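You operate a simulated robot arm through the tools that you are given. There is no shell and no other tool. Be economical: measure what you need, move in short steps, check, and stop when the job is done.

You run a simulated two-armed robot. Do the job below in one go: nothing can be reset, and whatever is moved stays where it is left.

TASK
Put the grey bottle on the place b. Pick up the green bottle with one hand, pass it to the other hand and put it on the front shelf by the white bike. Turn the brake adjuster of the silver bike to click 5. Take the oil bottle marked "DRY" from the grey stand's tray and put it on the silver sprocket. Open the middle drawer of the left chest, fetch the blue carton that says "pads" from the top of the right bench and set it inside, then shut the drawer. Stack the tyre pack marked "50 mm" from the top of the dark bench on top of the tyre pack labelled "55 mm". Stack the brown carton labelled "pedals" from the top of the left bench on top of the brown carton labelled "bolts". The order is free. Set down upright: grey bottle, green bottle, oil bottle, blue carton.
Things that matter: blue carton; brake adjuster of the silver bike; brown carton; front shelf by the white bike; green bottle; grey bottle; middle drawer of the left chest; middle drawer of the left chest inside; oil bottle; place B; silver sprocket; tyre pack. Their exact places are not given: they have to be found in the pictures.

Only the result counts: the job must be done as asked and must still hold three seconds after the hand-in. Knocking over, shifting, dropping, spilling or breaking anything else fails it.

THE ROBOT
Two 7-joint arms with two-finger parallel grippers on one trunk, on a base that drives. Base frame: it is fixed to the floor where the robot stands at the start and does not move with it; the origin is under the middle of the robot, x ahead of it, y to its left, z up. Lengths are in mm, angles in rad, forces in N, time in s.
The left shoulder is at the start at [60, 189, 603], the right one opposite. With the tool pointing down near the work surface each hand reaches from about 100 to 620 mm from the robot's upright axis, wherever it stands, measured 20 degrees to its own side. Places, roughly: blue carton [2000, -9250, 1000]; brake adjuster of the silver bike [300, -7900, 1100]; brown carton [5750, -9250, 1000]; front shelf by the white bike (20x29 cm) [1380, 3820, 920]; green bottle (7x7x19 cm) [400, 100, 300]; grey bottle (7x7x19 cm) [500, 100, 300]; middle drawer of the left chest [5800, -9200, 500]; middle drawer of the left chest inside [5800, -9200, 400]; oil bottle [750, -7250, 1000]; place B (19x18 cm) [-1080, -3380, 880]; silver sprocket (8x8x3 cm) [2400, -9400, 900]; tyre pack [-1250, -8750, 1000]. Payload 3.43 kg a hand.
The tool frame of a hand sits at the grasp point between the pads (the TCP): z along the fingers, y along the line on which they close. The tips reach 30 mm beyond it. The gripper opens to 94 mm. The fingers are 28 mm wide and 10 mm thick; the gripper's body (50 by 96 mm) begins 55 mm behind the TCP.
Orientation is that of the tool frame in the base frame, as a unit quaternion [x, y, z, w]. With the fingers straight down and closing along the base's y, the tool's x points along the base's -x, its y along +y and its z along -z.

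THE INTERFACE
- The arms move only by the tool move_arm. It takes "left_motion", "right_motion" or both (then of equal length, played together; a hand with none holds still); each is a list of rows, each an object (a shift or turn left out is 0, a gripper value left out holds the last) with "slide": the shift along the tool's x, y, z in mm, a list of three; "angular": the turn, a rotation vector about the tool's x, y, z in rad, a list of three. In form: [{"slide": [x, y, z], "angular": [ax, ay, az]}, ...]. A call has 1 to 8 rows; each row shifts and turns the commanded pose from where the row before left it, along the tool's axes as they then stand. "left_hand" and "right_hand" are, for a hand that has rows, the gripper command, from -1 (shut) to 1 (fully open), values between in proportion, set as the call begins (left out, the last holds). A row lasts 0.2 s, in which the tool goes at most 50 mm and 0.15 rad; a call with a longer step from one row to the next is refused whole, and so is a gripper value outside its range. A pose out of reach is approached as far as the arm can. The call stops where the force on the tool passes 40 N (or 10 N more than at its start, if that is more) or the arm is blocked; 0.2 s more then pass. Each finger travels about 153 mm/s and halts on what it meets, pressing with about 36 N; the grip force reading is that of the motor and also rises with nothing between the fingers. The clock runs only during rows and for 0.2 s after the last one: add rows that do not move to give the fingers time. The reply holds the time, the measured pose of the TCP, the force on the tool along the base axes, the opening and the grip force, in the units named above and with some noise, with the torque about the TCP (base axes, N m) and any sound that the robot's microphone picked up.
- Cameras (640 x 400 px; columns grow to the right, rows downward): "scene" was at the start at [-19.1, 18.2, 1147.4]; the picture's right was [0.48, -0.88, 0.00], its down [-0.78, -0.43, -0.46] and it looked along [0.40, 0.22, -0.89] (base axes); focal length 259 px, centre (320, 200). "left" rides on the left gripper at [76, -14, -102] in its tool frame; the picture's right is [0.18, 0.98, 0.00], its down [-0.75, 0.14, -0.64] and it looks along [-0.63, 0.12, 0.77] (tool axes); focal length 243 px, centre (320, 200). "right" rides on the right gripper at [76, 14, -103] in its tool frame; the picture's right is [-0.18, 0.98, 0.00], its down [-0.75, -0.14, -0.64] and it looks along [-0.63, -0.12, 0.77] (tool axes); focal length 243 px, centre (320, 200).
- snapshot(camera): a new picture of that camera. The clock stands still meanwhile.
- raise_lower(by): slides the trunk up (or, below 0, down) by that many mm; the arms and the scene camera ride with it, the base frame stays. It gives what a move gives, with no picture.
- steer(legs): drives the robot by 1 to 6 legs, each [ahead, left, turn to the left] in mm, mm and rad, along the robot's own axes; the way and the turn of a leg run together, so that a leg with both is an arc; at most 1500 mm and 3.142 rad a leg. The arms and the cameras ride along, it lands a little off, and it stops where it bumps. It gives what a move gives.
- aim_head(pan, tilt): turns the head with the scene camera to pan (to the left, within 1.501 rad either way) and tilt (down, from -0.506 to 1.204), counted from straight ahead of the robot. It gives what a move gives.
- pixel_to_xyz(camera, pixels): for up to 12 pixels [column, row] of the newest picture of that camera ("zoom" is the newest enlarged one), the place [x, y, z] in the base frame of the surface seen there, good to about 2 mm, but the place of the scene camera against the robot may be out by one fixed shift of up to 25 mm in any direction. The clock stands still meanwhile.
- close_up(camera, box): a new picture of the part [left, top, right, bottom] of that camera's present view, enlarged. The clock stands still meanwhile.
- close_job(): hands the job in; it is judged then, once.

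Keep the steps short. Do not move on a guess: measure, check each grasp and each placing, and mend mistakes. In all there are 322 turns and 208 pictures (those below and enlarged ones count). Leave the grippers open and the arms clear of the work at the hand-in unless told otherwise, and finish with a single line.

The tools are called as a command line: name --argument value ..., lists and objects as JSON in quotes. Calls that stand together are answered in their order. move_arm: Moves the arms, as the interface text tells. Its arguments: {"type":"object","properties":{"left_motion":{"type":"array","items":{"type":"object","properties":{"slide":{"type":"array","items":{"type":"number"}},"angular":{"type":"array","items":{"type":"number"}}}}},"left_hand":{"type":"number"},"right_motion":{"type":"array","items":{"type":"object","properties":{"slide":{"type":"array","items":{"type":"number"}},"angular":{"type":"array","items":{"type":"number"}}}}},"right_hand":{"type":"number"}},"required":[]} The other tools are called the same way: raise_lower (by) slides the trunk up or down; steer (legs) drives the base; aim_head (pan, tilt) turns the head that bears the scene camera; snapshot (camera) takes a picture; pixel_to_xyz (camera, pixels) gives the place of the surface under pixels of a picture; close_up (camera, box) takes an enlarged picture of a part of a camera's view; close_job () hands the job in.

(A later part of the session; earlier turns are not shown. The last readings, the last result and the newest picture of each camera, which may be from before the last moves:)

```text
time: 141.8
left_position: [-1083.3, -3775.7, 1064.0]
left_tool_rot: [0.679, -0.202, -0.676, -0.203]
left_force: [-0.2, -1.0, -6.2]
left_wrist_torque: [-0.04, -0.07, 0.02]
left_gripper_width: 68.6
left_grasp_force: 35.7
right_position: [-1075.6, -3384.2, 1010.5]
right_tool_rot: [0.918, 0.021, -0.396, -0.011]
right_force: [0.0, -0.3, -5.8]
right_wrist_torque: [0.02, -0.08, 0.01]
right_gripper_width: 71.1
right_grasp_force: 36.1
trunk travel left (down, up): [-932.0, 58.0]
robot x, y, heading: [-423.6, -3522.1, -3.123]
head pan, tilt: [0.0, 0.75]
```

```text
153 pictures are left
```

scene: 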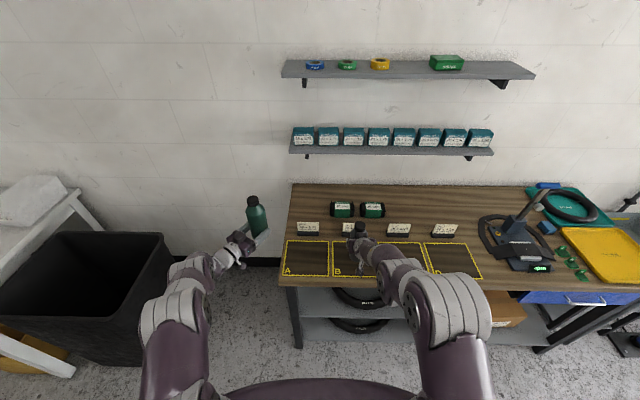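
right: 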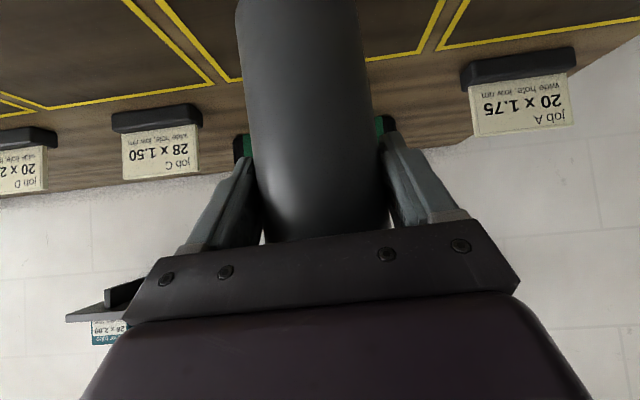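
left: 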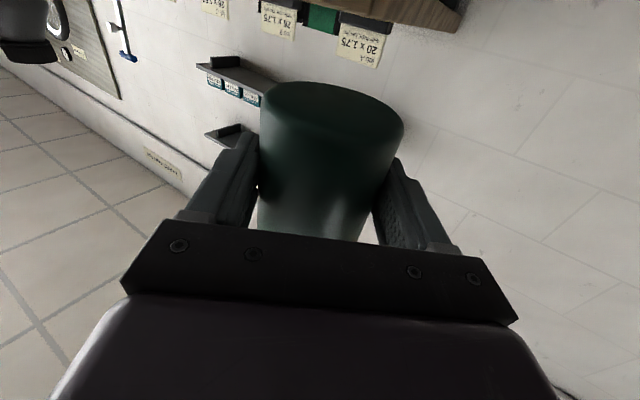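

pixel_to_xyz --camera "right" --pixels '[[230, 80], [420, 51], [445, 2], [165, 10], [370, 60], [300, 100], [210, 82], [440, 47]]'

```text
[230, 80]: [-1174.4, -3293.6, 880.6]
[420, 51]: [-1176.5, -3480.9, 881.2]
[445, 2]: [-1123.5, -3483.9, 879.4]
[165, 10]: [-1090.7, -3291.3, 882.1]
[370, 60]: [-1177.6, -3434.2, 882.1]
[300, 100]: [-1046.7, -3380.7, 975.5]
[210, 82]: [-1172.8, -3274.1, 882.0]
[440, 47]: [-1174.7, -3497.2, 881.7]
```

Bottle axis is at B's centre (-1082,-3381 vs centre -1086,-3387). Lower ~26 mm, then gently until contact.

move_arm --right_motion '[{"slide": [9.1, 0, 8.6]}, {"slide": [9.1, 0, 8.6]}, {}]'

move_arm --right_motion '[{"slide": [1.5, 0, 1.4]}, {"slide": [1.5, 0, 1.4]}, {}]'

pixel_to_xyz --camera "scene" --pixels '[[320, 200]]'

```text
time: 142.6
left_position: [-1084.7, -3775.3, 1061.5]
left_tool_rot: [0.679, -0.202, -0.676, -0.203]
left_force: [0.1, -0.3, -6.5]
left_wrist_torque: [-0.03, -0.04, -0.02]
left_gripper_width: 68.3
left_grasp_force: 36.0
right_position: [-1078.2, -3381.3, 983.5]
right_tool_rot: [0.919, 0.021, -0.394, -0.011]
right_force: [-1.2, 0.0, -5.8]
right_wrist_torque: [-0.01, -0.05, -0.01]
right_gripper_width: 71.4
right_grasp_force: 36.2
trunk travel left (down, up): [-932.0, 58.0]
robot x, y, heading: [-421.5, -3522.9, -3.123]
head pan, tilt: [0.0, 0.75]
```

```text
time: 143.4
left_position: [-1084.9, -3775.2, 1062.0]
left_tool_rot: [0.679, -0.203, -0.676, -0.204]
left_force: [-0.2, 0.3, -6.3]
left_wrist_torque: [-0.04, -0.08, -0.04]
left_gripper_width: 68.2
left_grasp_force: 35.3
right_position: [-1077.2, -3382.6, 980.0]
right_tool_rot: [0.918, 0.021, -0.396, -0.011]
right_force: [0.4, -0.5, -4.1]
right_wrist_torque: [-0.07, 0.05, -0.03]
right_gripper_width: 71.0
right_grasp_force: 36.0
trunk travel left (down, up): [-932.0, 58.0]
robot x, y, heading: [-423.6, -3521.1, -3.125]
head pan, tilt: [0.0, 0.75]
```

```text
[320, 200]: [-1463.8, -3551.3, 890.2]
```

Contact begins (weight reading drops). 2 mm more, then open.

move_arm --right_motion '[{"slide": [1.2, 0, 1.1]}, {}]'

move_arm --right_motion '[{}, {}, {}]' --right_hand 1

snapshot --camera "right"

```text
time: 144.0
left_position: [-1084.1, -3775.8, 1063.5]
left_tool_rot: [0.679, -0.202, -0.676, -0.203]
left_force: [0.1, 0.2, -6.0]
left_wrist_torque: [-0.03, -0.07, -0.03]
left_gripper_width: 68.3
left_grasp_force: 35.9
right_position: [-1076.0, -3382.5, 980.4]
right_tool_rot: [0.918, 0.021, -0.397, -0.011]
right_force: [-1.5, -1.3, 4.4]
right_wrist_torque: [-0.29, 0.27, 0.0]
right_gripper_width: 71.3
right_grasp_force: 36.2
trunk travel left (down, up): [-932.0, 58.0]
robot x, y, heading: [-418.0, -3526.6, -3.12]
head pan, tilt: [0.0, 0.75]
```

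```text
time: 144.8
left_position: [-1085.7, -3775.3, 1061.7]
left_tool_rot: [0.679, -0.201, -0.676, -0.202]
left_force: [-1.0, -1.0, -6.8]
left_wrist_torque: [-0.06, -0.08, -0.01]
left_gripper_width: 68.3
left_grasp_force: 36.1
right_position: [-1076.3, -3382.3, 978.6]
right_tool_rot: [0.918, 0.021, -0.396, -0.011]
right_force: [0.1, -0.4, -2.1]
right_wrist_torque: [-0.02, 0.09, -0.03]
right_gripper_width: 93.9
right_grasp_force: 0.1
trunk travel left (down, up): [-932.0, 58.0]
robot x, y, heading: [-420.3, -3522.8, -3.127]
head pan, tilt: [0.0, 0.75]
```

```text
152 pictures are left
```

right: 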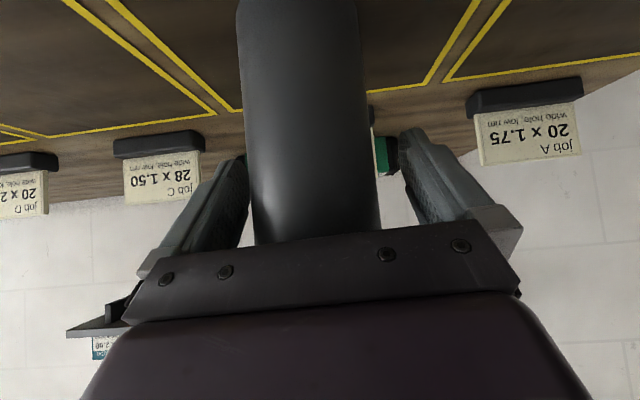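

Released. Centre the fingers 4 mm, then retreat along the tool axis.

move_arm --right_motion '[{"slide": [0, -4, 0]}, {"slide": [0, 0, -30]}, {"slide": [0, 0, -40]}, {"slide": [0, 0, -40]}, {"slide": [0, 0, -40]}, {}]'

steer --legs '[[-250, 0, 0]]'

snapshot --camera "scene"

```text
time: 146.2
left_position: [-1085.8, -3775.3, 1062.8]
left_tool_rot: [0.679, -0.202, -0.676, -0.203]
left_force: [0.1, -0.7, -5.9]
left_wrist_torque: [-0.07, -0.1, 0.01]
left_gripper_width: 68.5
left_grasp_force: 36.6
right_position: [-965.8, -3379.4, 1084.0]
right_tool_rot: [0.918, 0.021, -0.395, -0.01]
right_force: [-0.1, 1.2, 0.4]
right_wrist_torque: [0.03, 0.01, 0.01]
right_gripper_width: 94.1
right_grasp_force: 0.2
trunk travel left (down, up): [-932.0, 58.0]
robot x, y, heading: [-419.9, -3523.8, -3.125]
head pan, tilt: [0.0, 0.75]
```

```text
time: 148.0
left_position: [-831.9, -3772.9, 1062.6]
left_tool_rot: [0.68, -0.2, -0.676, -0.201]
left_force: [1.2, 0.8, -7.5]
left_wrist_torque: [-0.04, -0.07, 0.01]
left_gripper_width: 68.4
left_grasp_force: 36.0
right_position: [-715.8, -3376.2, 1083.5]
right_tool_rot: [0.918, 0.023, -0.395, -0.01]
right_force: [-0.1, 0.8, 0.2]
right_wrist_torque: [0.0, -0.03, -0.01]
right_gripper_width: 93.7
right_grasp_force: 0.1
trunk travel left (down, up): [-932.0, 58.0]
robot x, y, heading: [-166.3, -3517.1, -3.118]
head pan, tilt: [0.0, 0.75]
```

```text
151 pictures are left
```

scene: 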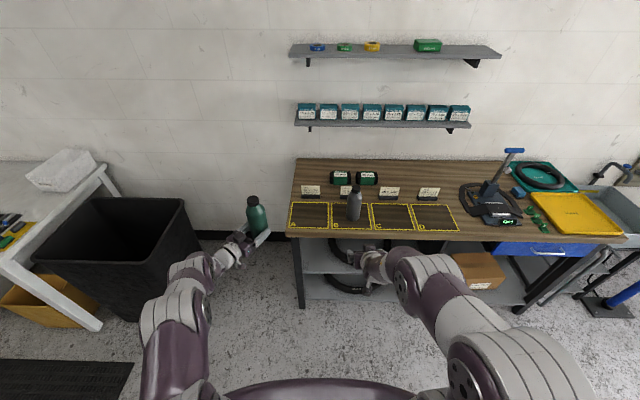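

Grey bottle stands on B. Now travel to the white bike with the green bottle.

steer --legs '[[0, 0, -1.594], [0, 180, 0], [1500, 0, 0], [1500, 0, 0], [1400, 0, 0]]'

aim_head --pan -0.5 --tilt 0.4

snapshot --camera "scene"

```text
time: 174.3
left_position: [-392.2, 1585.5, 1063.4]
left_tool_rot: [-0.319, 0.632, 0.317, 0.631]
left_force: [0.6, 0.2, -6.3]
left_wrist_torque: [-0.08, 0.07, 0.02]
left_gripper_width: 66.8
left_grasp_force: 36.0
right_position: [-1.3, 1445.7, 1084.2]
right_tool_rot: [-0.645, 0.653, 0.264, 0.295]
right_force: [-0.8, 1.2, 0.2]
right_wrist_torque: [-0.03, 0.0, -0.01]
right_gripper_width: 93.8
right_grasp_force: 0.0
trunk travel left (down, up): [-932.0, 58.0]
robot x, y, heading: [-175.4, 910.0, 1.529]
head pan, tilt: [0.0, 0.75]
```

```text
time: 175.2
left_position: [-391.8, 1586.5, 1062.8]
left_tool_rot: [-0.318, 0.633, 0.315, 0.631]
left_force: [-0.7, 0.1, -6.1]
left_wrist_torque: [-0.1, 0.06, -0.01]
left_gripper_width: 67.0
left_grasp_force: 36.5
right_position: [-2.3, 1445.2, 1083.7]
right_tool_rot: [-0.645, 0.654, 0.263, 0.295]
right_force: [-0.2, 0.4, 0.6]
right_wrist_torque: [0.01, -0.01, 0.03]
right_gripper_width: 94.3
right_grasp_force: 0.0
trunk travel left (down, up): [-932.0, 58.0]
robot x, y, heading: [-174.2, 911.3, 1.534]
head pan, tilt: [-0.499, 0.4]
```

```text
150 pictures are left
```

scene: 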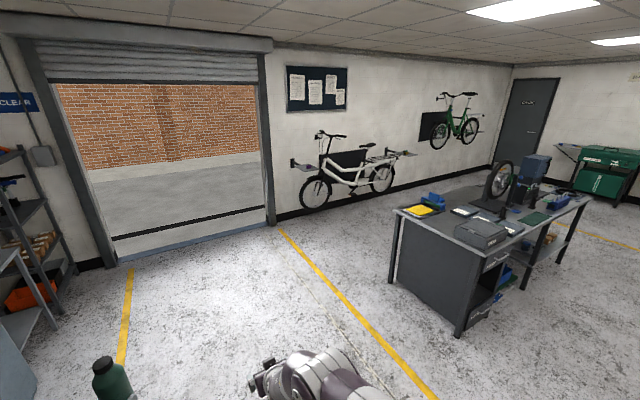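

White bike ahead with shelves at each end. Check the held bottle and zoom on the shelves.

snapshot --camera "left"

close_up --camera "scene" --box '[270, 110, 430, 220]'

pixel_to_xyz --camera "scene" --pixels '[[303, 167], [295, 162], [400, 153], [330, 150], [314, 190], [270, 220], [395, 205], [455, 240], [345, 290], [455, 330]]'

```text
149 pictures are left
```

left: 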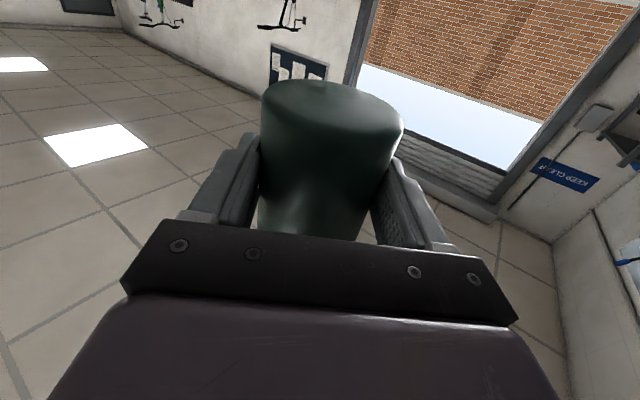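

```text
3.64 times, centred on (350, 165) of scene
```

zoom: 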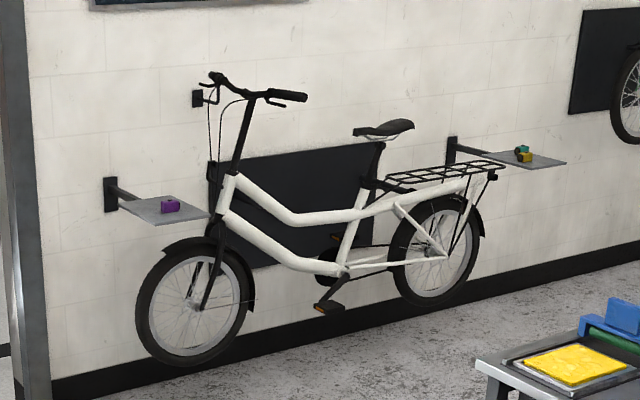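

```text
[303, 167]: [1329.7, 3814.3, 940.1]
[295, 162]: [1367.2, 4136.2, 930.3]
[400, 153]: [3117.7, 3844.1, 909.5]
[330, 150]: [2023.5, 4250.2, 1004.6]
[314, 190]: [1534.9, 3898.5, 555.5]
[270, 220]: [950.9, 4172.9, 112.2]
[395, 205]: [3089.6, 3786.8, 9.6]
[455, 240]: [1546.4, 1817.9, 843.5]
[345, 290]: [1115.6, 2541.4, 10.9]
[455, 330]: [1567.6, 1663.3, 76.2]
```

pixel_to_xyz --camera "scene" --pixels '[[396, 213], [430, 190], [590, 195], [390, 283], [347, 140], [310, 163], [290, 240], [330, 200]]'

steer --legs '[[1500, 0, 0.037], [300, 0, 0], [0, -1400, 0]]'

aim_head --pan 0 --tilt 0.6

snapshot --camera "scene"

```text
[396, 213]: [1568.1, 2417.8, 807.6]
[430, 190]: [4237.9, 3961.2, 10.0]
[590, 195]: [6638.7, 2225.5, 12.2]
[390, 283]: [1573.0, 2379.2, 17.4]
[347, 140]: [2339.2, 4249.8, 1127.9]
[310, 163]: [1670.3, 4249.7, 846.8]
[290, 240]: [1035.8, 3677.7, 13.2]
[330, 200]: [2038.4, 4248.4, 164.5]
```

```text
time: 190.7
left_position: [1125.0, 3254.2, 1061.8]
left_tool_rot: [-0.308, 0.638, 0.304, 0.637]
left_force: [0.0, 0.1, -6.0]
left_wrist_torque: [-0.08, 0.06, 0.05]
left_gripper_width: 67.1
left_grasp_force: 36.1
right_position: [1508.9, 3099.7, 1084.3]
right_tool_rot: [-0.633, 0.665, 0.257, 0.301]
right_force: [0.3, -0.4, 0.0]
right_wrist_torque: [-0.02, -0.01, 0.03]
right_gripper_width: 93.9
right_grasp_force: 0.1
trunk travel left (down, up): [-932.0, 58.0]
robot x, y, heading: [1314.3, 2569.9, 1.501]
head pan, tilt: [-0.499, 0.4]
```

```text
time: 191.6
left_position: [1126.9, 3254.9, 1061.4]
left_tool_rot: [-0.308, 0.638, 0.304, 0.637]
left_force: [0.2, 0.1, -5.6]
left_wrist_torque: [-0.07, 0.04, 0.03]
left_gripper_width: 66.9
left_grasp_force: 35.9
right_position: [1509.5, 3098.9, 1084.0]
right_tool_rot: [-0.634, 0.665, 0.258, 0.299]
right_force: [0.3, -0.3, 0.2]
right_wrist_torque: [-0.02, 0.0, 0.02]
right_gripper_width: 93.9
right_grasp_force: 0.1
trunk travel left (down, up): [-932.0, 58.0]
robot x, y, heading: [1315.8, 2570.4, 1.499]
head pan, tilt: [0.0, 0.6]
```

```text
147 pictures are left
```

scene: 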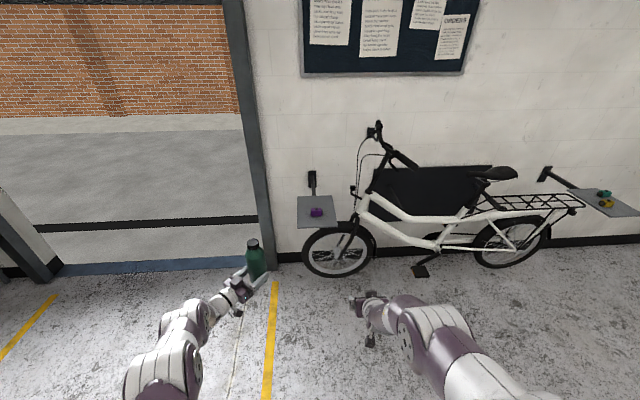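

close_up --camera "scene" --box '[220, 160, 400, 290]'

pixel_to_xyz --camera "scene" --pixels '[[300, 198], [335, 197], [337, 224], [299, 226], [317, 212], [312, 185], [360, 220], [380, 130], [310, 220], [326, 220], [317, 218]]'

```text
3.08 times, centred on (310, 225) of scene
```

zoom: 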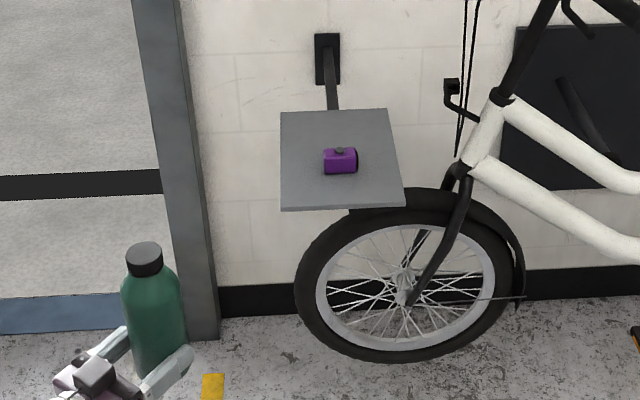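

```text
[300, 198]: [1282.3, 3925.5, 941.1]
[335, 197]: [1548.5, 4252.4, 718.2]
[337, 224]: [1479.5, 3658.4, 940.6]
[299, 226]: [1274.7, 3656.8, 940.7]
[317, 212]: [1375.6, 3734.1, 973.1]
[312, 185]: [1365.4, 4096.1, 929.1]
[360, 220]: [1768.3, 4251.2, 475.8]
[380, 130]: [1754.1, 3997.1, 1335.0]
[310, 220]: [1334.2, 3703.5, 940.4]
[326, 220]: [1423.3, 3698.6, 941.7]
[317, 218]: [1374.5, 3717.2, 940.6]
```

The shelf has a purple item in the middle. I'll check with the right wrist camera for exact numbers.

snapshot --camera "right"

```text
145 pictures are left
```

right: 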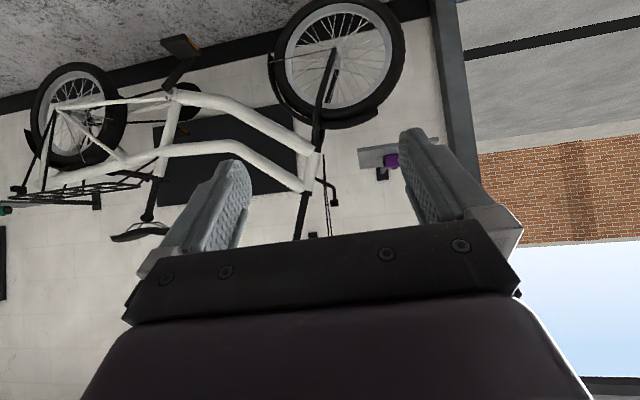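

steer --legs '[[280, 0, 0.07], [0, -220, 0]]'

move_arm --right_motion '[{"slide": [0, 40, -10], "angular": [0, 0.12, 0]}, {"slide": [0, 40, -10], "angular": [0, 0.12, 0]}, {"slide": [0, 40, 0], "angular": [-0.15, 0, 0]}, {"angular": [-0.15, 0, 0]}, {}]'

snapshot --camera "right"

snapshot --camera "scene"

```text
time: 194.8
left_position: [1301.3, 3520.1, 1063.1]
left_tool_rot: [-0.332, 0.625, 0.329, 0.625]
left_force: [0.6, -0.1, -6.2]
left_wrist_torque: [-0.1, 0.06, 0.02]
left_gripper_width: 66.9
left_grasp_force: 36.2
right_position: [1696.1, 3395.1, 1083.5]
right_tool_rot: [0.659, -0.64, -0.269, -0.29]
right_force: [0.2, 0.1, -0.2]
right_wrist_torque: [0.0, -0.01, -0.02]
right_gripper_width: 93.8
right_grasp_force: 0.0
trunk travel left (down, up): [-932.0, 58.0]
robot x, y, heading: [1544.6, 2853.9, 1.57]
head pan, tilt: [0.0, 0.6]
```

```text
time: 196.1
left_position: [1302.2, 3520.0, 1061.2]
left_tool_rot: [-0.332, 0.626, 0.328, 0.624]
left_force: [-0.7, -0.3, -6.9]
left_wrist_torque: [-0.09, 0.05, 0.03]
left_gripper_width: 67.1
left_grasp_force: 36.1
right_position: [1575.3, 3379.7, 1093.9]
right_tool_rot: [0.71, -0.634, -0.287, -0.105]
right_force: [-0.2, 0.2, -0.6]
right_wrist_torque: [-0.02, 0.0, -0.02]
right_gripper_width: 94.0
right_grasp_force: 0.2
trunk travel left (down, up): [-932.0, 58.0]
robot x, y, heading: [1545.1, 2853.7, 1.574]
head pan, tilt: [0.0, 0.6]
```

```text
144 pictures are left
```

right: 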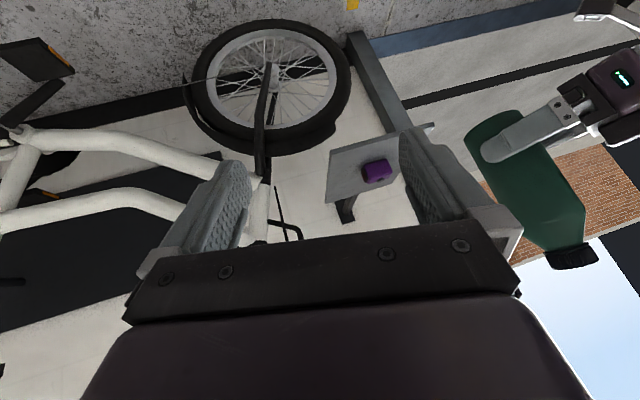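

```text
143 pictures are left
```

scene: 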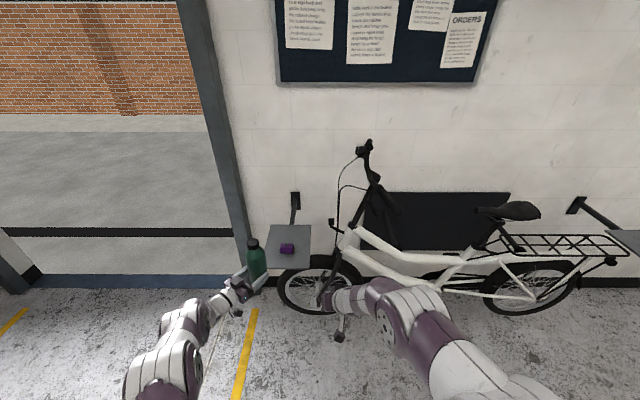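

close_up --camera "right" --box '[310, 110, 450, 220]'

pixel_to_xyz --camera "right" --pixels '[[331, 152], [329, 196], [362, 165], [388, 158], [391, 170], [375, 178], [410, 132], [428, 127], [364, 180], [376, 168]]'

```text
3.64 times, centred on (380, 165) of right
```

zoom: 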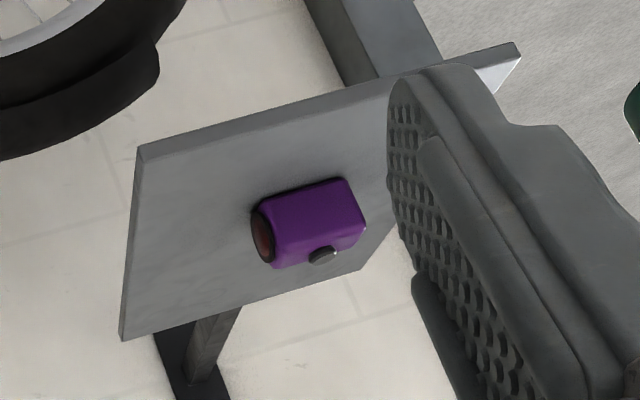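

```text
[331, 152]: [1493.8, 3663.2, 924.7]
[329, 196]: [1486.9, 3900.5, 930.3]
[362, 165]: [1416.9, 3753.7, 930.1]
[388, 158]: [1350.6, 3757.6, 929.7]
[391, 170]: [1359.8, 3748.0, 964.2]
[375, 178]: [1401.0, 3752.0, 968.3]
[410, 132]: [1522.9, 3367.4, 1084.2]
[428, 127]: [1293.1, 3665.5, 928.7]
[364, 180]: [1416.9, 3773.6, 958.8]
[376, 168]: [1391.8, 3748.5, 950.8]
```

pixel_to_xyz --camera "right" --pixels '[[540, 190], [520, 200], [560, 190], [492, 122], [575, 255], [515, 215], [575, 200], [470, 140], [515, 113], [555, 180], [530, 200]]'

pixel_to_xyz --camera "scene" --pixels '[[253, 243], [256, 262], [256, 275], [249, 265], [264, 262]]'

close_up --camera "scene" --box '[210, 210, 330, 310]'

```text
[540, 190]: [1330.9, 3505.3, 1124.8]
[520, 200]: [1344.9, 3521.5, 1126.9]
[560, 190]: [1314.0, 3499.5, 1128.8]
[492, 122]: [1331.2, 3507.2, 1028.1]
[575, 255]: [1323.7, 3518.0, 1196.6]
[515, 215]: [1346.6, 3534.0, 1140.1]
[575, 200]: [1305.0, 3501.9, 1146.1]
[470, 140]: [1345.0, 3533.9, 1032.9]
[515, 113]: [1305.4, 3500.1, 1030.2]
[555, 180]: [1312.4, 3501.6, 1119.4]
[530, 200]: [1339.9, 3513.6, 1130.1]
```

```text
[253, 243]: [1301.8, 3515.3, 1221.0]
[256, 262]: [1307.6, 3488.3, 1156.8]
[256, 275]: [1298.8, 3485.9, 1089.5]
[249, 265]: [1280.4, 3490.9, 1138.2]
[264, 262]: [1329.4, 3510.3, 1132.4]
```

```text
4.00 times, centred on (270, 260) of scene
```

zoom: 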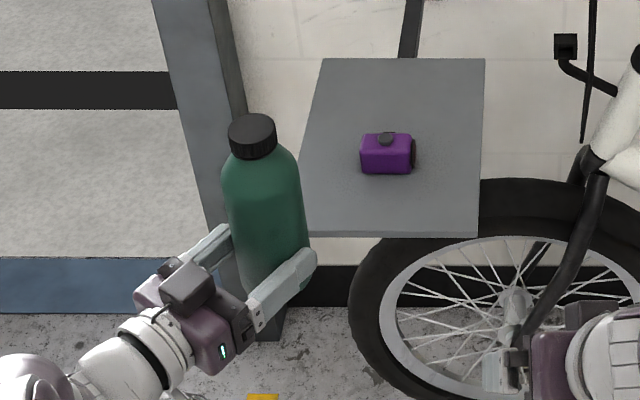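

Bottle is vertical, axis (1311,3535). Target on the shelf: (1337,3703), left-front of the purple item. Drive 110 mm ahead.

steer --legs '[[110, 0, 0]]'

snapshot --camera "right"

```text
time: 197.2
left_position: [1299.5, 3628.1, 1062.3]
left_tool_rot: [-0.333, 0.625, 0.331, 0.624]
left_force: [0.1, 0.4, -5.9]
left_wrist_torque: [-0.08, 0.06, -0.01]
left_gripper_width: 67.1
left_grasp_force: 35.9
right_position: [1573.9, 3487.8, 1095.1]
right_tool_rot: [0.711, -0.633, -0.287, -0.106]
right_force: [-0.2, -0.3, 0.1]
right_wrist_torque: [-0.02, 0.04, 0.01]
right_gripper_width: 94.0
right_grasp_force: 0.0
trunk travel left (down, up): [-932.0, 58.0]
robot x, y, heading: [1545.5, 2964.7, 1.577]
head pan, tilt: [0.0, 0.6]
```

```text
140 pictures are left
```

right: 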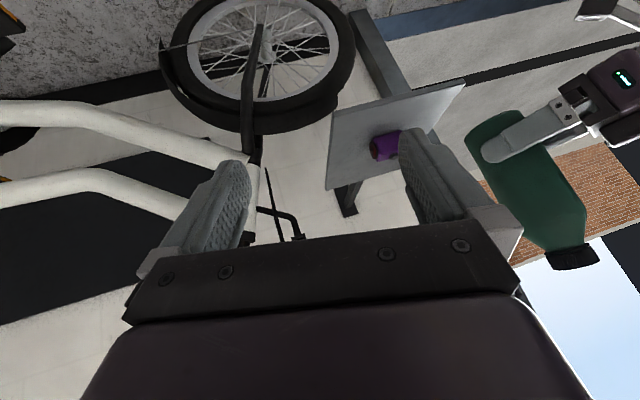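

pixel_to_xyz --camera "right" --pixels '[[462, 84], [458, 92], [400, 102], [336, 115], [395, 135], [375, 142], [388, 133], [440, 110], [372, 152]]'

```text
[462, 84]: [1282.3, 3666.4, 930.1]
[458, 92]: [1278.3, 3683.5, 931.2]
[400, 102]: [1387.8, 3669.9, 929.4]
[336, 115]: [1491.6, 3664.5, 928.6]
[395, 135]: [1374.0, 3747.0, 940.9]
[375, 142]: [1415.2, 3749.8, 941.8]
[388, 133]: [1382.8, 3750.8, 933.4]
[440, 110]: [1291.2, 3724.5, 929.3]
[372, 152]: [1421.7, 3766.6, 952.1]
```

Shelf edges: left 1277, front 3663; item corner (1352,3748). Move bottle axis to (1328,3704), then lower 78 mm.

move_arm --left_motion '[{"slide": [0, 9, 30]}, {"slide": [0, 10, 31]}, {}]'

move_arm --left_motion '[{"slide": [26, 0, 0]}, {"slide": [26, 0, 0]}, {"slide": [22, 0, 0]}, {}]'

snapshot --camera "right"

```text
time: 198.1
left_position: [1317.0, 3687.1, 1064.8]
left_tool_rot: [-0.335, 0.624, 0.331, 0.623]
left_force: [0.0, 0.2, -5.9]
left_wrist_torque: [-0.1, 0.08, 0.0]
left_gripper_width: 66.7
left_grasp_force: 35.9
left hand out of reach, approached as far as the arm can: row 2
right_position: [1573.2, 3489.0, 1093.6]
right_tool_rot: [0.711, -0.633, -0.287, -0.105]
right_force: [-0.1, 0.0, 0.3]
right_wrist_torque: [-0.02, 0.02, 0.02]
right_gripper_width: 94.3
right_grasp_force: 0.0
trunk travel left (down, up): [-932.0, 58.0]
robot x, y, heading: [1542.2, 2965.7, 1.574]
head pan, tilt: [0.0, 0.6]
```

```text
time: 199.1
left_position: [1319.4, 3665.6, 1032.6]
left_tool_rot: [-0.334, 0.625, 0.331, 0.623]
left_force: [0.2, 1.4, -6.7]
left_wrist_torque: [-0.08, 0.05, 0.01]
left_gripper_width: 67.2
left_grasp_force: 36.2
left hand out of reach, approached as far as the arm can: row 1, 2, 3
right_position: [1575.2, 3489.8, 1093.8]
right_tool_rot: [0.711, -0.633, -0.287, -0.105]
right_force: [1.0, 0.0, 0.1]
right_wrist_torque: [-0.03, 0.0, -0.02]
right_gripper_width: 93.9
right_grasp_force: 0.0
trunk travel left (down, up): [-932.0, 58.0]
robot x, y, heading: [1546.4, 2967.3, 1.579]
head pan, tilt: [0.0, 0.6]
```

```text
139 pictures are left
```

right: 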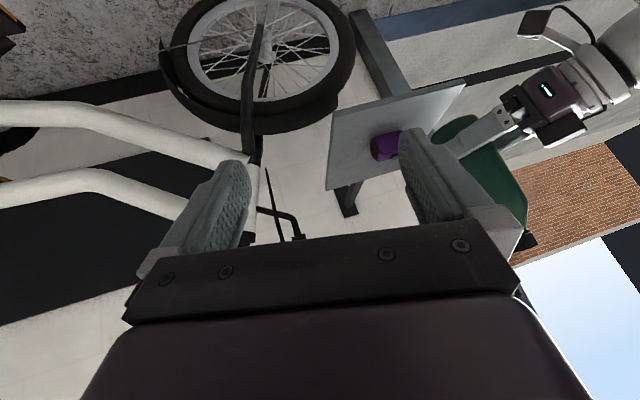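

Arm at reach limit; return up, and lower with the trunk instead.

move_arm --left_motion '[{"slide": [-26, 0, 0]}, {"slide": [-26, 0, 0]}, {"slide": [-26, 0, 0]}, {}]'

raise_lower --by -80

snapshot --camera "right"

```text
time: 200.1
left_position: [1321.3, 3667.2, 1112.6]
left_tool_rot: [-0.333, 0.625, 0.33, 0.624]
left_force: [-0.4, 0.5, -5.4]
left_wrist_torque: [-0.06, 0.08, 0.0]
left_gripper_width: 67.3
left_grasp_force: 36.0
right_position: [1574.1, 3489.7, 1092.5]
right_tool_rot: [0.711, -0.633, -0.287, -0.105]
right_force: [1.0, 0.8, 0.6]
right_wrist_torque: [0.0, 0.03, 0.02]
right_gripper_width: 93.7
right_grasp_force: 0.1
trunk travel left (down, up): [-932.0, 58.0]
robot x, y, heading: [1545.0, 2961.7, 1.576]
head pan, tilt: [0.0, 0.6]
```

```text
time: 201.2
left_position: [1320.7, 3667.4, 1031.8]
left_tool_rot: [-0.333, 0.625, 0.33, 0.624]
left_force: [1.2, -0.2, -6.1]
left_wrist_torque: [-0.09, 0.06, 0.0]
left_gripper_width: 67.0
left_grasp_force: 35.7
right_position: [1574.5, 3490.5, 1013.2]
right_tool_rot: [0.711, -0.633, -0.287, -0.106]
right_force: [-0.3, 0.0, 0.5]
right_wrist_torque: [0.0, -0.02, -0.02]
right_gripper_width: 93.9
right_grasp_force: 0.1
trunk travel left (down, up): [-852.0, 138.0]
robot x, y, heading: [1543.2, 2965.2, 1.577]
head pan, tilt: [0.0, 0.6]
```

```text
138 pictures are left
```

right: 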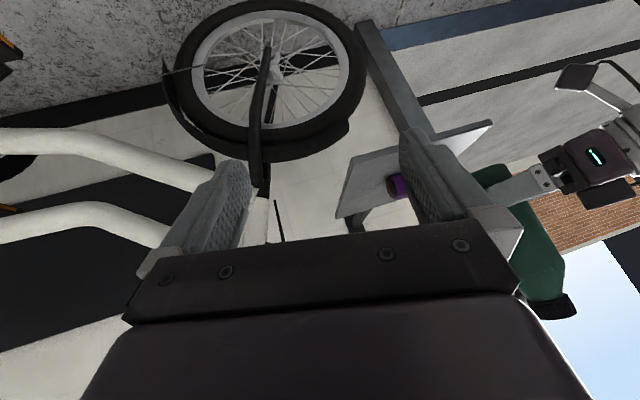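

Now bottle bottom is at z≈990; needs 21 mm forward. Nudge base 21 mm, lower 48 mm, and check.

steer --legs '[[21, 0, 0]]'

raise_lower --by -46

move_arm --right_motion '[{"slide": [0, -40, -20]}, {"slide": [0, -40, -20]}]'

snapshot --camera "right"

close_up --camera "scene" --box '[210, 210, 330, 310]'

```text
time: 202.0
left_position: [1321.0, 3683.2, 1035.4]
left_tool_rot: [-0.334, 0.624, 0.332, 0.623]
left_force: [-0.8, -1.0, -5.4]
left_wrist_torque: [-0.07, 0.08, 0.02]
left_gripper_width: 66.9
left_grasp_force: 35.7
right_position: [1573.9, 3508.0, 1017.7]
right_tool_rot: [0.711, -0.633, -0.288, -0.108]
right_force: [0.4, -0.8, 0.4]
right_wrist_torque: [0.02, 0.0, 0.0]
right_gripper_width: 94.2
right_grasp_force: 0.1
trunk travel left (down, up): [-852.0, 138.0]
robot x, y, heading: [1543.8, 2987.8, 1.576]
head pan, tilt: [0.0, 0.6]
```

```text
time: 202.9
left_position: [1319.0, 3686.9, 986.7]
left_tool_rot: [-0.334, 0.625, 0.331, 0.623]
left_force: [-0.7, -0.2, -5.9]
left_wrist_torque: [-0.07, 0.08, 0.02]
left_gripper_width: 66.9
left_grasp_force: 36.3
right_position: [1573.8, 3510.2, 968.6]
right_tool_rot: [0.711, -0.633, -0.287, -0.107]
right_force: [-0.3, -0.2, 0.5]
right_wrist_torque: [-0.05, 0.0, 0.02]
right_gripper_width: 93.8
right_grasp_force: 0.1
trunk travel left (down, up): [-806.0, 184.0]
robot x, y, heading: [1545.9, 2989.0, 1.58]
head pan, tilt: [0.0, 0.6]
```

```text
time: 203.5
left_position: [1320.8, 3687.7, 986.0]
left_tool_rot: [-0.333, 0.625, 0.331, 0.623]
left_force: [-0.7, -0.4, -5.5]
left_wrist_torque: [-0.1, 0.06, 0.0]
left_gripper_width: 67.1
left_grasp_force: 36.3
right_position: [1667.7, 3504.8, 982.8]
right_tool_rot: [0.711, -0.633, -0.287, -0.105]
right_force: [-0.6, -0.5, -0.1]
right_wrist_torque: [-0.02, 0.02, 0.02]
right_gripper_width: 93.9
right_grasp_force: 0.1
trunk travel left (down, up): [-806.0, 184.0]
robot x, y, heading: [1543.8, 2980.2, 1.578]
head pan, tilt: [0.0, 0.6]
```

```text
137 pictures are left
```

right: 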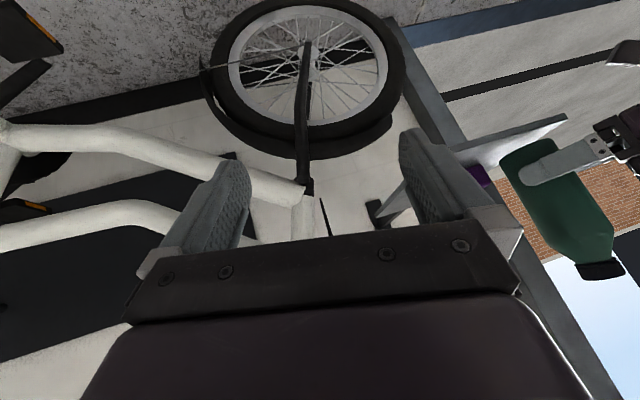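

```text
4.00 times, centred on (270, 260) of scene
```

zoom: 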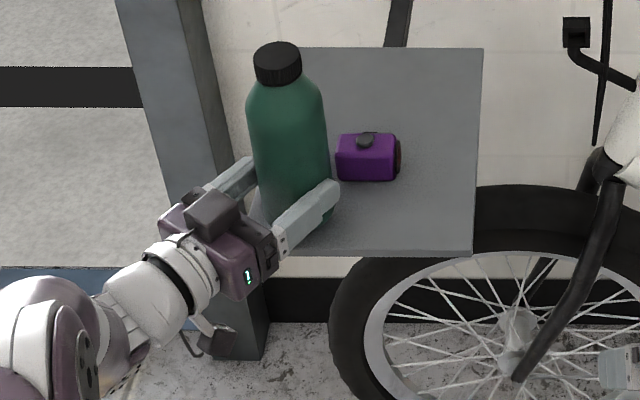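

pixel_to_xyz --camera "right" --pixels '[[525, 150], [515, 165], [535, 145], [570, 220], [550, 145], [507, 155], [545, 200], [590, 210], [530, 122], [500, 145]]'

```text
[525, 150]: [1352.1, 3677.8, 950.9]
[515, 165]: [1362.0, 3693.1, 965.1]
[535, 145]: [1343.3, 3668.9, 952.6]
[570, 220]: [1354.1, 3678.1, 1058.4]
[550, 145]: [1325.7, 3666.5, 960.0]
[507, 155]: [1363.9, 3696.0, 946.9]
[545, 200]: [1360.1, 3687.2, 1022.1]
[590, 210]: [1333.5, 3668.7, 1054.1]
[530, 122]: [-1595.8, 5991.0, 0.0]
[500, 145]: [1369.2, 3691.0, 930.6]
```

Axis (1329,3702), front margin only ~3 mm: shift 6 mm forward, then lower with the arm.

move_arm --left_motion '[{"slide": [0, 3.3, 5]}, {"slide": [9, 0, 0]}, {}]'

move_arm --left_motion '[{"slide": [2, 0, 0]}, {"slide": [2, 0, 0]}, {}]'

```text
time: 204.3
left_position: [1320.1, 3692.8, 979.6]
left_tool_rot: [-0.334, 0.625, 0.33, 0.624]
left_force: [-0.4, -0.5, -5.9]
left_wrist_torque: [-0.08, 0.05, 0.0]
left_gripper_width: 66.7
left_grasp_force: 36.2
right_position: [1666.6, 3504.6, 984.7]
right_tool_rot: [0.711, -0.633, -0.287, -0.106]
right_force: [-0.7, 0.1, -0.8]
right_wrist_torque: [-0.02, -0.01, 0.0]
right_gripper_width: 93.8
right_grasp_force: 0.0
trunk travel left (down, up): [-806.0, 184.0]
robot x, y, heading: [1544.4, 2984.6, 1.578]
head pan, tilt: [0.0, 0.6]
```

```text
time: 205.1
left_position: [1320.4, 3692.4, 974.9]
left_tool_rot: [-0.333, 0.625, 0.33, 0.624]
left_force: [0.7, 0.1, -6.4]
left_wrist_torque: [-0.09, 0.07, 0.01]
left_gripper_width: 66.9
left_grasp_force: 36.1
right_position: [1667.0, 3504.7, 983.4]
right_tool_rot: [0.711, -0.633, -0.287, -0.106]
right_force: [0.2, -0.3, 0.4]
right_wrist_torque: [-0.01, 0.0, 0.01]
right_gripper_width: 94.2
right_grasp_force: 0.2
trunk travel left (down, up): [-806.0, 184.0]
robot x, y, heading: [1547.1, 2983.2, 1.575]
head pan, tilt: [0.0, 0.6]
```

move_arm --left_motion '[{"slide": [1.5, 0, 0]}, {"slide": [1.5, 0, 0]}, {}]'

pixel_to_xyz --camera "right" --pixels '[[510, 135]]'

```text
time: 205.9
left_position: [1320.2, 3692.8, 972.7]
left_tool_rot: [-0.331, 0.624, 0.332, 0.625]
left_force: [0.5, 1.6, 4.7]
left_wrist_torque: [0.39, -0.28, 0.06]
left_gripper_width: 67.0
left_grasp_force: 35.8
right_position: [1667.0, 3503.7, 983.6]
right_tool_rot: [0.711, -0.633, -0.287, -0.106]
right_force: [-0.5, -0.1, 0.1]
right_wrist_torque: [0.0, 0.0, -0.03]
right_gripper_width: 94.0
right_grasp_force: 0.0
trunk travel left (down, up): [-806.0, 184.0]
robot x, y, heading: [1546.3, 2982.4, 1.569]
head pan, tilt: [0.0, 0.6]
```

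```text
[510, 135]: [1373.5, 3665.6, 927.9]
```

Contact. Open, then retreat straight back.

move_arm --left_motion '[{}, {}, {}]' --left_hand 1

snapshot --camera "left"

```text
time: 206.7
left_position: [1321.8, 3693.0, 971.2]
left_tool_rot: [-0.334, 0.625, 0.33, 0.623]
left_force: [-0.1, -0.5, -0.4]
left_wrist_torque: [0.01, 0.01, 0.02]
left_gripper_width: 94.0
left_grasp_force: 0.0
right_position: [1665.9, 3503.8, 983.2]
right_tool_rot: [0.711, -0.634, -0.287, -0.105]
right_force: [-0.5, 0.1, 1.0]
right_wrist_torque: [-0.01, 0.01, 0.0]
right_gripper_width: 93.8
right_grasp_force: 0.0
trunk travel left (down, up): [-806.0, 184.0]
robot x, y, heading: [1543.4, 2981.3, 1.577]
head pan, tilt: [0.0, 0.6]
```

```text
135 pictures are left
```

left: 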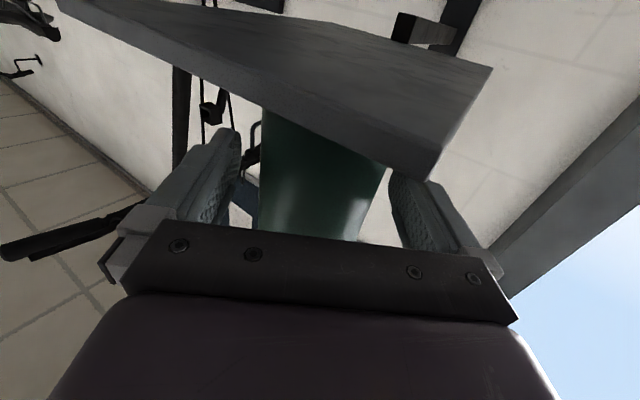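

move_arm --left_motion '[{"slide": [0, 0, -30]}, {"slide": [0, 0, -40]}, {"slide": [0, 0, -40]}, {"slide": [0, 0, -40]}]'

steer --legs '[[-150, 0, 0]]'

close_up --camera "scene" --box '[200, 170, 380, 300]'

```text
time: 207.7
left_position: [1238.5, 3568.3, 972.7]
left_tool_rot: [-0.333, 0.625, 0.331, 0.624]
left_force: [0.0, 0.2, 0.0]
left_wrist_torque: [0.01, 0.01, 0.0]
left_gripper_width: 93.8
left_grasp_force: 0.1
right_position: [1666.8, 3502.6, 984.7]
right_tool_rot: [0.711, -0.633, -0.288, -0.106]
right_force: [-0.1, -0.3, -0.1]
right_wrist_torque: [-0.01, -0.02, 0.01]
right_gripper_width: 94.2
right_grasp_force: 0.0
trunk travel left (down, up): [-806.0, 184.0]
robot x, y, heading: [1546.0, 2986.8, 1.577]
head pan, tilt: [0.0, 0.6]
```

```text
time: 209.1
left_position: [1241.4, 3419.0, 970.9]
left_tool_rot: [-0.333, 0.625, 0.33, 0.624]
left_force: [0.0, 0.7, 0.0]
left_wrist_torque: [0.0, -0.01, 0.0]
left_gripper_width: 93.8
left_grasp_force: 0.0
right_position: [1668.4, 3351.2, 982.9]
right_tool_rot: [0.71, -0.634, -0.287, -0.106]
right_force: [-0.7, -0.9, 0.3]
right_wrist_torque: [-0.03, 0.0, -0.01]
right_gripper_width: 94.2
right_grasp_force: 0.0
trunk travel left (down, up): [-806.0, 184.0]
robot x, y, heading: [1545.1, 2833.0, 1.57]
head pan, tilt: [0.0, 0.6]
```

```text
3.08 times, centred on (290, 235) of scene
```

zoom: 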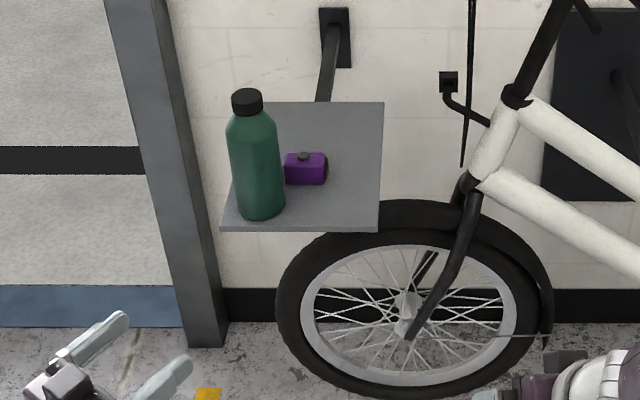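

Green bottle is on the shelf, purple item untouched. I'll turn both hands to point down and pull them in for driving.

move_arm --left_motion '[{"angular": [-0.039, 0.126, -0.039]}, {"angular": [-0.039, 0.126, -0.039]}, {"angular": [-0.039, 0.126, -0.039]}, {"angular": [-0.039, 0.126, -0.039]}, {"angular": [-0.039, 0.126, -0.039]}, {"angular": [-0.039, 0.126, -0.039]}, {"angular": [-0.039, 0.126, -0.039]}, {"angular": [-0.039, 0.126, -0.039]}]' --right_motion '[{"angular": [0.052, 0.113, 0.022]}, {"angular": [0.052, 0.113, 0.022]}, {"angular": [0.052, 0.113, 0.022]}, {"angular": [0.052, 0.113, 0.022]}, {"angular": [0.052, 0.113, 0.022]}, {"slide": [40, 0, 0]}, {"slide": [40, 0, 0]}, {"slide": [40, 0, 0]}]'

move_arm --left_motion '[{"angular": [-0.039, 0.126, -0.039]}, {"angular": [-0.039, 0.126, -0.039]}, {"angular": [-0.039, 0.126, -0.039]}, {"angular": [-0.039, 0.126, -0.039]}, {"slide": [45, 0, 0]}, {"slide": [45, 0, 0]}, {"slide": [45, 0, 0]}, {"slide": [45, 0, 0]}]' --right_motion '[{"slide": [30, 0, 0]}, {"slide": [30, 0, 0]}, {}, {}, {}, {}, {}, {}]'

```text
time: 210.9
left_position: [1242.0, 3415.8, 972.6]
left_tool_rot: [-0.625, 0.735, 0.122, 0.231]
left_force: [-0.1, 0.7, 0.4]
left_wrist_torque: [0.0, 0.03, 0.02]
left_gripper_width: 93.9
left_grasp_force: 0.1
right_position: [1664.2, 3232.1, 966.0]
right_tool_rot: [0.719, -0.687, -0.105, -0.019]
right_force: [-0.1, -0.7, 0.3]
right_wrist_torque: [0.05, -0.02, 0.01]
right_gripper_width: 93.9
right_grasp_force: 0.0
right hand out of reach, approached as far as the arm can: row 3, 4, 5
trunk travel left (down, up): [-806.0, 184.0]
robot x, y, heading: [1546.4, 2831.3, 1.567]
head pan, tilt: [0.0, 0.6]
```

```text
time: 212.7
left_position: [1228.1, 3242.0, 926.1]
left_tool_rot: [-0.673, 0.727, 0.063, 0.118]
left_force: [-0.1, -1.0, -0.7]
left_wrist_torque: [-0.02, 0.0, -0.04]
left_gripper_width: 93.9
left_grasp_force: 0.1
left hand out of reach, approached as far as the arm can: row 3, 4
right_position: [1663.9, 3175.6, 953.7]
right_tool_rot: [0.719, -0.687, -0.104, -0.018]
right_force: [-0.1, -0.5, -0.2]
right_wrist_torque: [0.0, 0.0, -0.01]
right_gripper_width: 94.0
right_grasp_force: 0.0
trunk travel left (down, up): [-806.0, 184.0]
robot x, y, heading: [1542.7, 2830.9, 1.578]
head pan, tilt: [0.0, 0.6]
```

steer --legs '[[0, 1500, 0], [0, 370, 0], [0, 0, 3.141], [1500, 0, 0], [1500, 0, 0]]'

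aim_head --pan 0 --tilt 0.3

```text
time: 243.8
left_position: [161.7, -700.9, 925.3]
left_tool_rot: [0.723, 0.677, -0.118, 0.062]
left_force: [-0.1, -0.3, 0.4]
left_wrist_torque: [0.02, 0.02, 0.02]
left_gripper_width: 94.1
left_grasp_force: 0.0
right_position: [-275.0, -641.5, 954.1]
right_tool_rot: [0.682, 0.723, -0.016, 0.106]
right_force: [-0.2, 0.5, -0.3]
right_wrist_torque: [0.0, 0.01, 0.03]
right_gripper_width: 94.0
right_grasp_force: 0.1
trunk travel left (down, up): [-806.0, 184.0]
robot x, y, heading: [-158.0, -295.6, -1.552]
head pan, tilt: [0.0, 0.6]
```

```text
time: 244.6
left_position: [162.2, -701.6, 924.8]
left_tool_rot: [0.724, 0.676, -0.118, 0.063]
left_force: [0.1, -0.2, -0.2]
left_wrist_torque: [0.03, 0.02, -0.01]
left_gripper_width: 94.2
left_grasp_force: 0.0
right_position: [-275.5, -640.3, 953.4]
right_tool_rot: [0.683, 0.723, -0.017, 0.104]
right_force: [-0.2, 0.0, 0.1]
right_wrist_torque: [0.02, 0.0, 0.01]
right_gripper_width: 93.9
right_grasp_force: 0.1
trunk travel left (down, up): [-806.0, 184.0]
robot x, y, heading: [-161.7, -294.8, -1.552]
head pan, tilt: [0.0, 0.3]
```

steer --legs '[[0, -200, -0.019], [1500, 0, 0], [1500, 0, 0], [1200, 0, 0]]'

snapshot --camera "scene"

```text
time: 265.6
left_position: [-100.0, -4845.2, 926.0]
left_tool_rot: [0.731, 0.669, -0.119, 0.061]
left_force: [0.4, 0.4, 0.0]
left_wrist_torque: [-0.01, 0.0, -0.01]
left_gripper_width: 93.7
left_grasp_force: 0.1
right_position: [-535.5, -4775.5, 953.8]
right_tool_rot: [0.69, 0.716, -0.017, 0.104]
right_force: [0.1, -1.1, 1.0]
right_wrist_torque: [-0.01, -0.02, 0.04]
right_gripper_width: 94.3
right_grasp_force: 0.0
trunk travel left (down, up): [-806.0, 184.0]
robot x, y, heading: [-412.2, -4427.5, -1.58]
head pan, tilt: [0.0, 0.3]
```

```text
133 pictures are left
```

scene: 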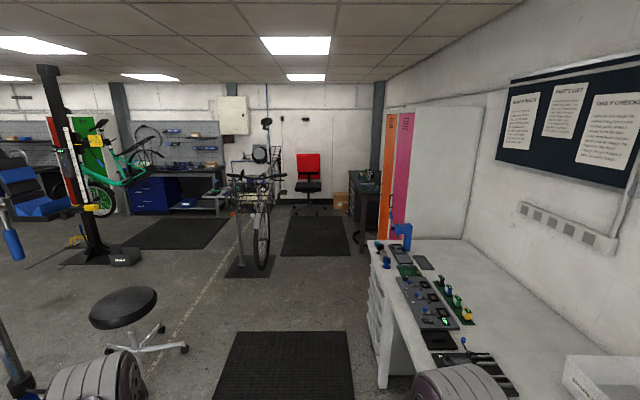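

pixel_to_xyz --camera "scene" --pixels '[[130, 350], [380, 380], [262, 260], [250, 270], [365, 180], [238, 180], [290, 380], [120, 265], [300, 195], [270, 178], [150, 300], [372, 240]]'

close_up --camera "scene" --box '[110, 100, 390, 280]'

```text
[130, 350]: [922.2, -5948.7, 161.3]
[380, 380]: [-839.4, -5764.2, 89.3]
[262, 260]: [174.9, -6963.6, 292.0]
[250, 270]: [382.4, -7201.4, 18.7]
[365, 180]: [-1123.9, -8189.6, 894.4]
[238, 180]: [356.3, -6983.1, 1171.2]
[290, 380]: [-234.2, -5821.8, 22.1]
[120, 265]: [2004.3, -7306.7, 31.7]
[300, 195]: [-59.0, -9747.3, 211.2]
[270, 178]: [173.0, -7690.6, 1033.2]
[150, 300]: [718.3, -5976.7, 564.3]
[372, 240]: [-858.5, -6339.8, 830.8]
```

```text
2.22 times, centred on (250, 190) of scene
```

zoom: 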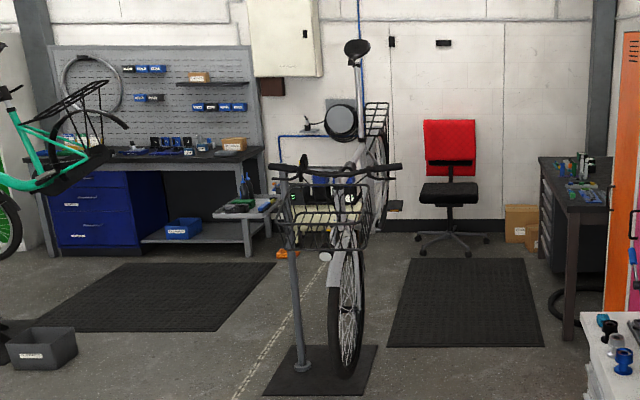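

A silver bike stands ahead (x≈-60..480, y≈-7000..-8200), dark bench to the right beyond. Drive 900 mm closer and look.

steer --legs '[[900, 0, 0.01]]'

snapshot --camera "scene"

close_up --camera "scene" --box '[150, 90, 410, 260]'

```text
time: 270.3
left_position: [-121.7, -5740.0, 924.5]
left_tool_rot: [0.737, 0.663, -0.12, 0.06]
left_force: [0.1, -0.6, -0.3]
left_wrist_torque: [-0.02, -0.03, -0.03]
left_gripper_width: 94.0
left_grasp_force: 0.2
right_position: [-555.4, -5663.9, 952.4]
right_tool_rot: [0.697, 0.71, -0.019, 0.104]
right_force: [-0.2, -0.1, -0.3]
right_wrist_torque: [-0.06, 0.02, -0.02]
right_gripper_width: 94.1
right_grasp_force: 0.1
trunk travel left (down, up): [-806.0, 184.0]
robot x, y, heading: [-429.3, -5319.4, -1.596]
head pan, tilt: [0.0, 0.3]
```

```text
131 pictures are left
```

scene: 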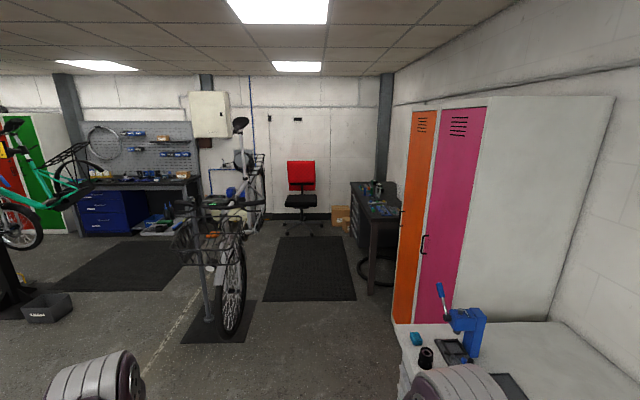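

```text
2.35 times, centred on (280, 175) of scene
```

zoom: 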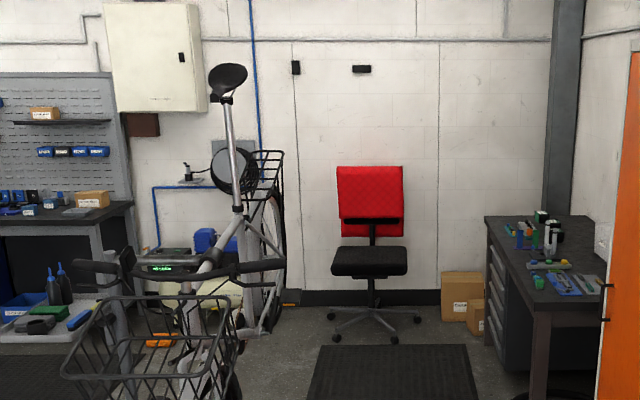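

pixel_to_xyz --camera "scene" --pixels '[[264, 203], [188, 203], [246, 290], [396, 318], [372, 215], [370, 290], [310, 280], [240, 125], [405, 325], [258, 232], [215, 205], [300, 225]]'

```text
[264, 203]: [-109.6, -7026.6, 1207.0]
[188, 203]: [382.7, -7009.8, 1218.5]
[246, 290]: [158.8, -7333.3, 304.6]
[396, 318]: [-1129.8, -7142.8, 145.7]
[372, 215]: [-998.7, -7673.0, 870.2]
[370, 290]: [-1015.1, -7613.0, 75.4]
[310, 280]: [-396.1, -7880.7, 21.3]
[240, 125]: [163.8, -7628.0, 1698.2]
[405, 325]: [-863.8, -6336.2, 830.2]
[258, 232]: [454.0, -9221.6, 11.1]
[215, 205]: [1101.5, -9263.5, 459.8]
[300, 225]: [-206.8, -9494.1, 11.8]
```

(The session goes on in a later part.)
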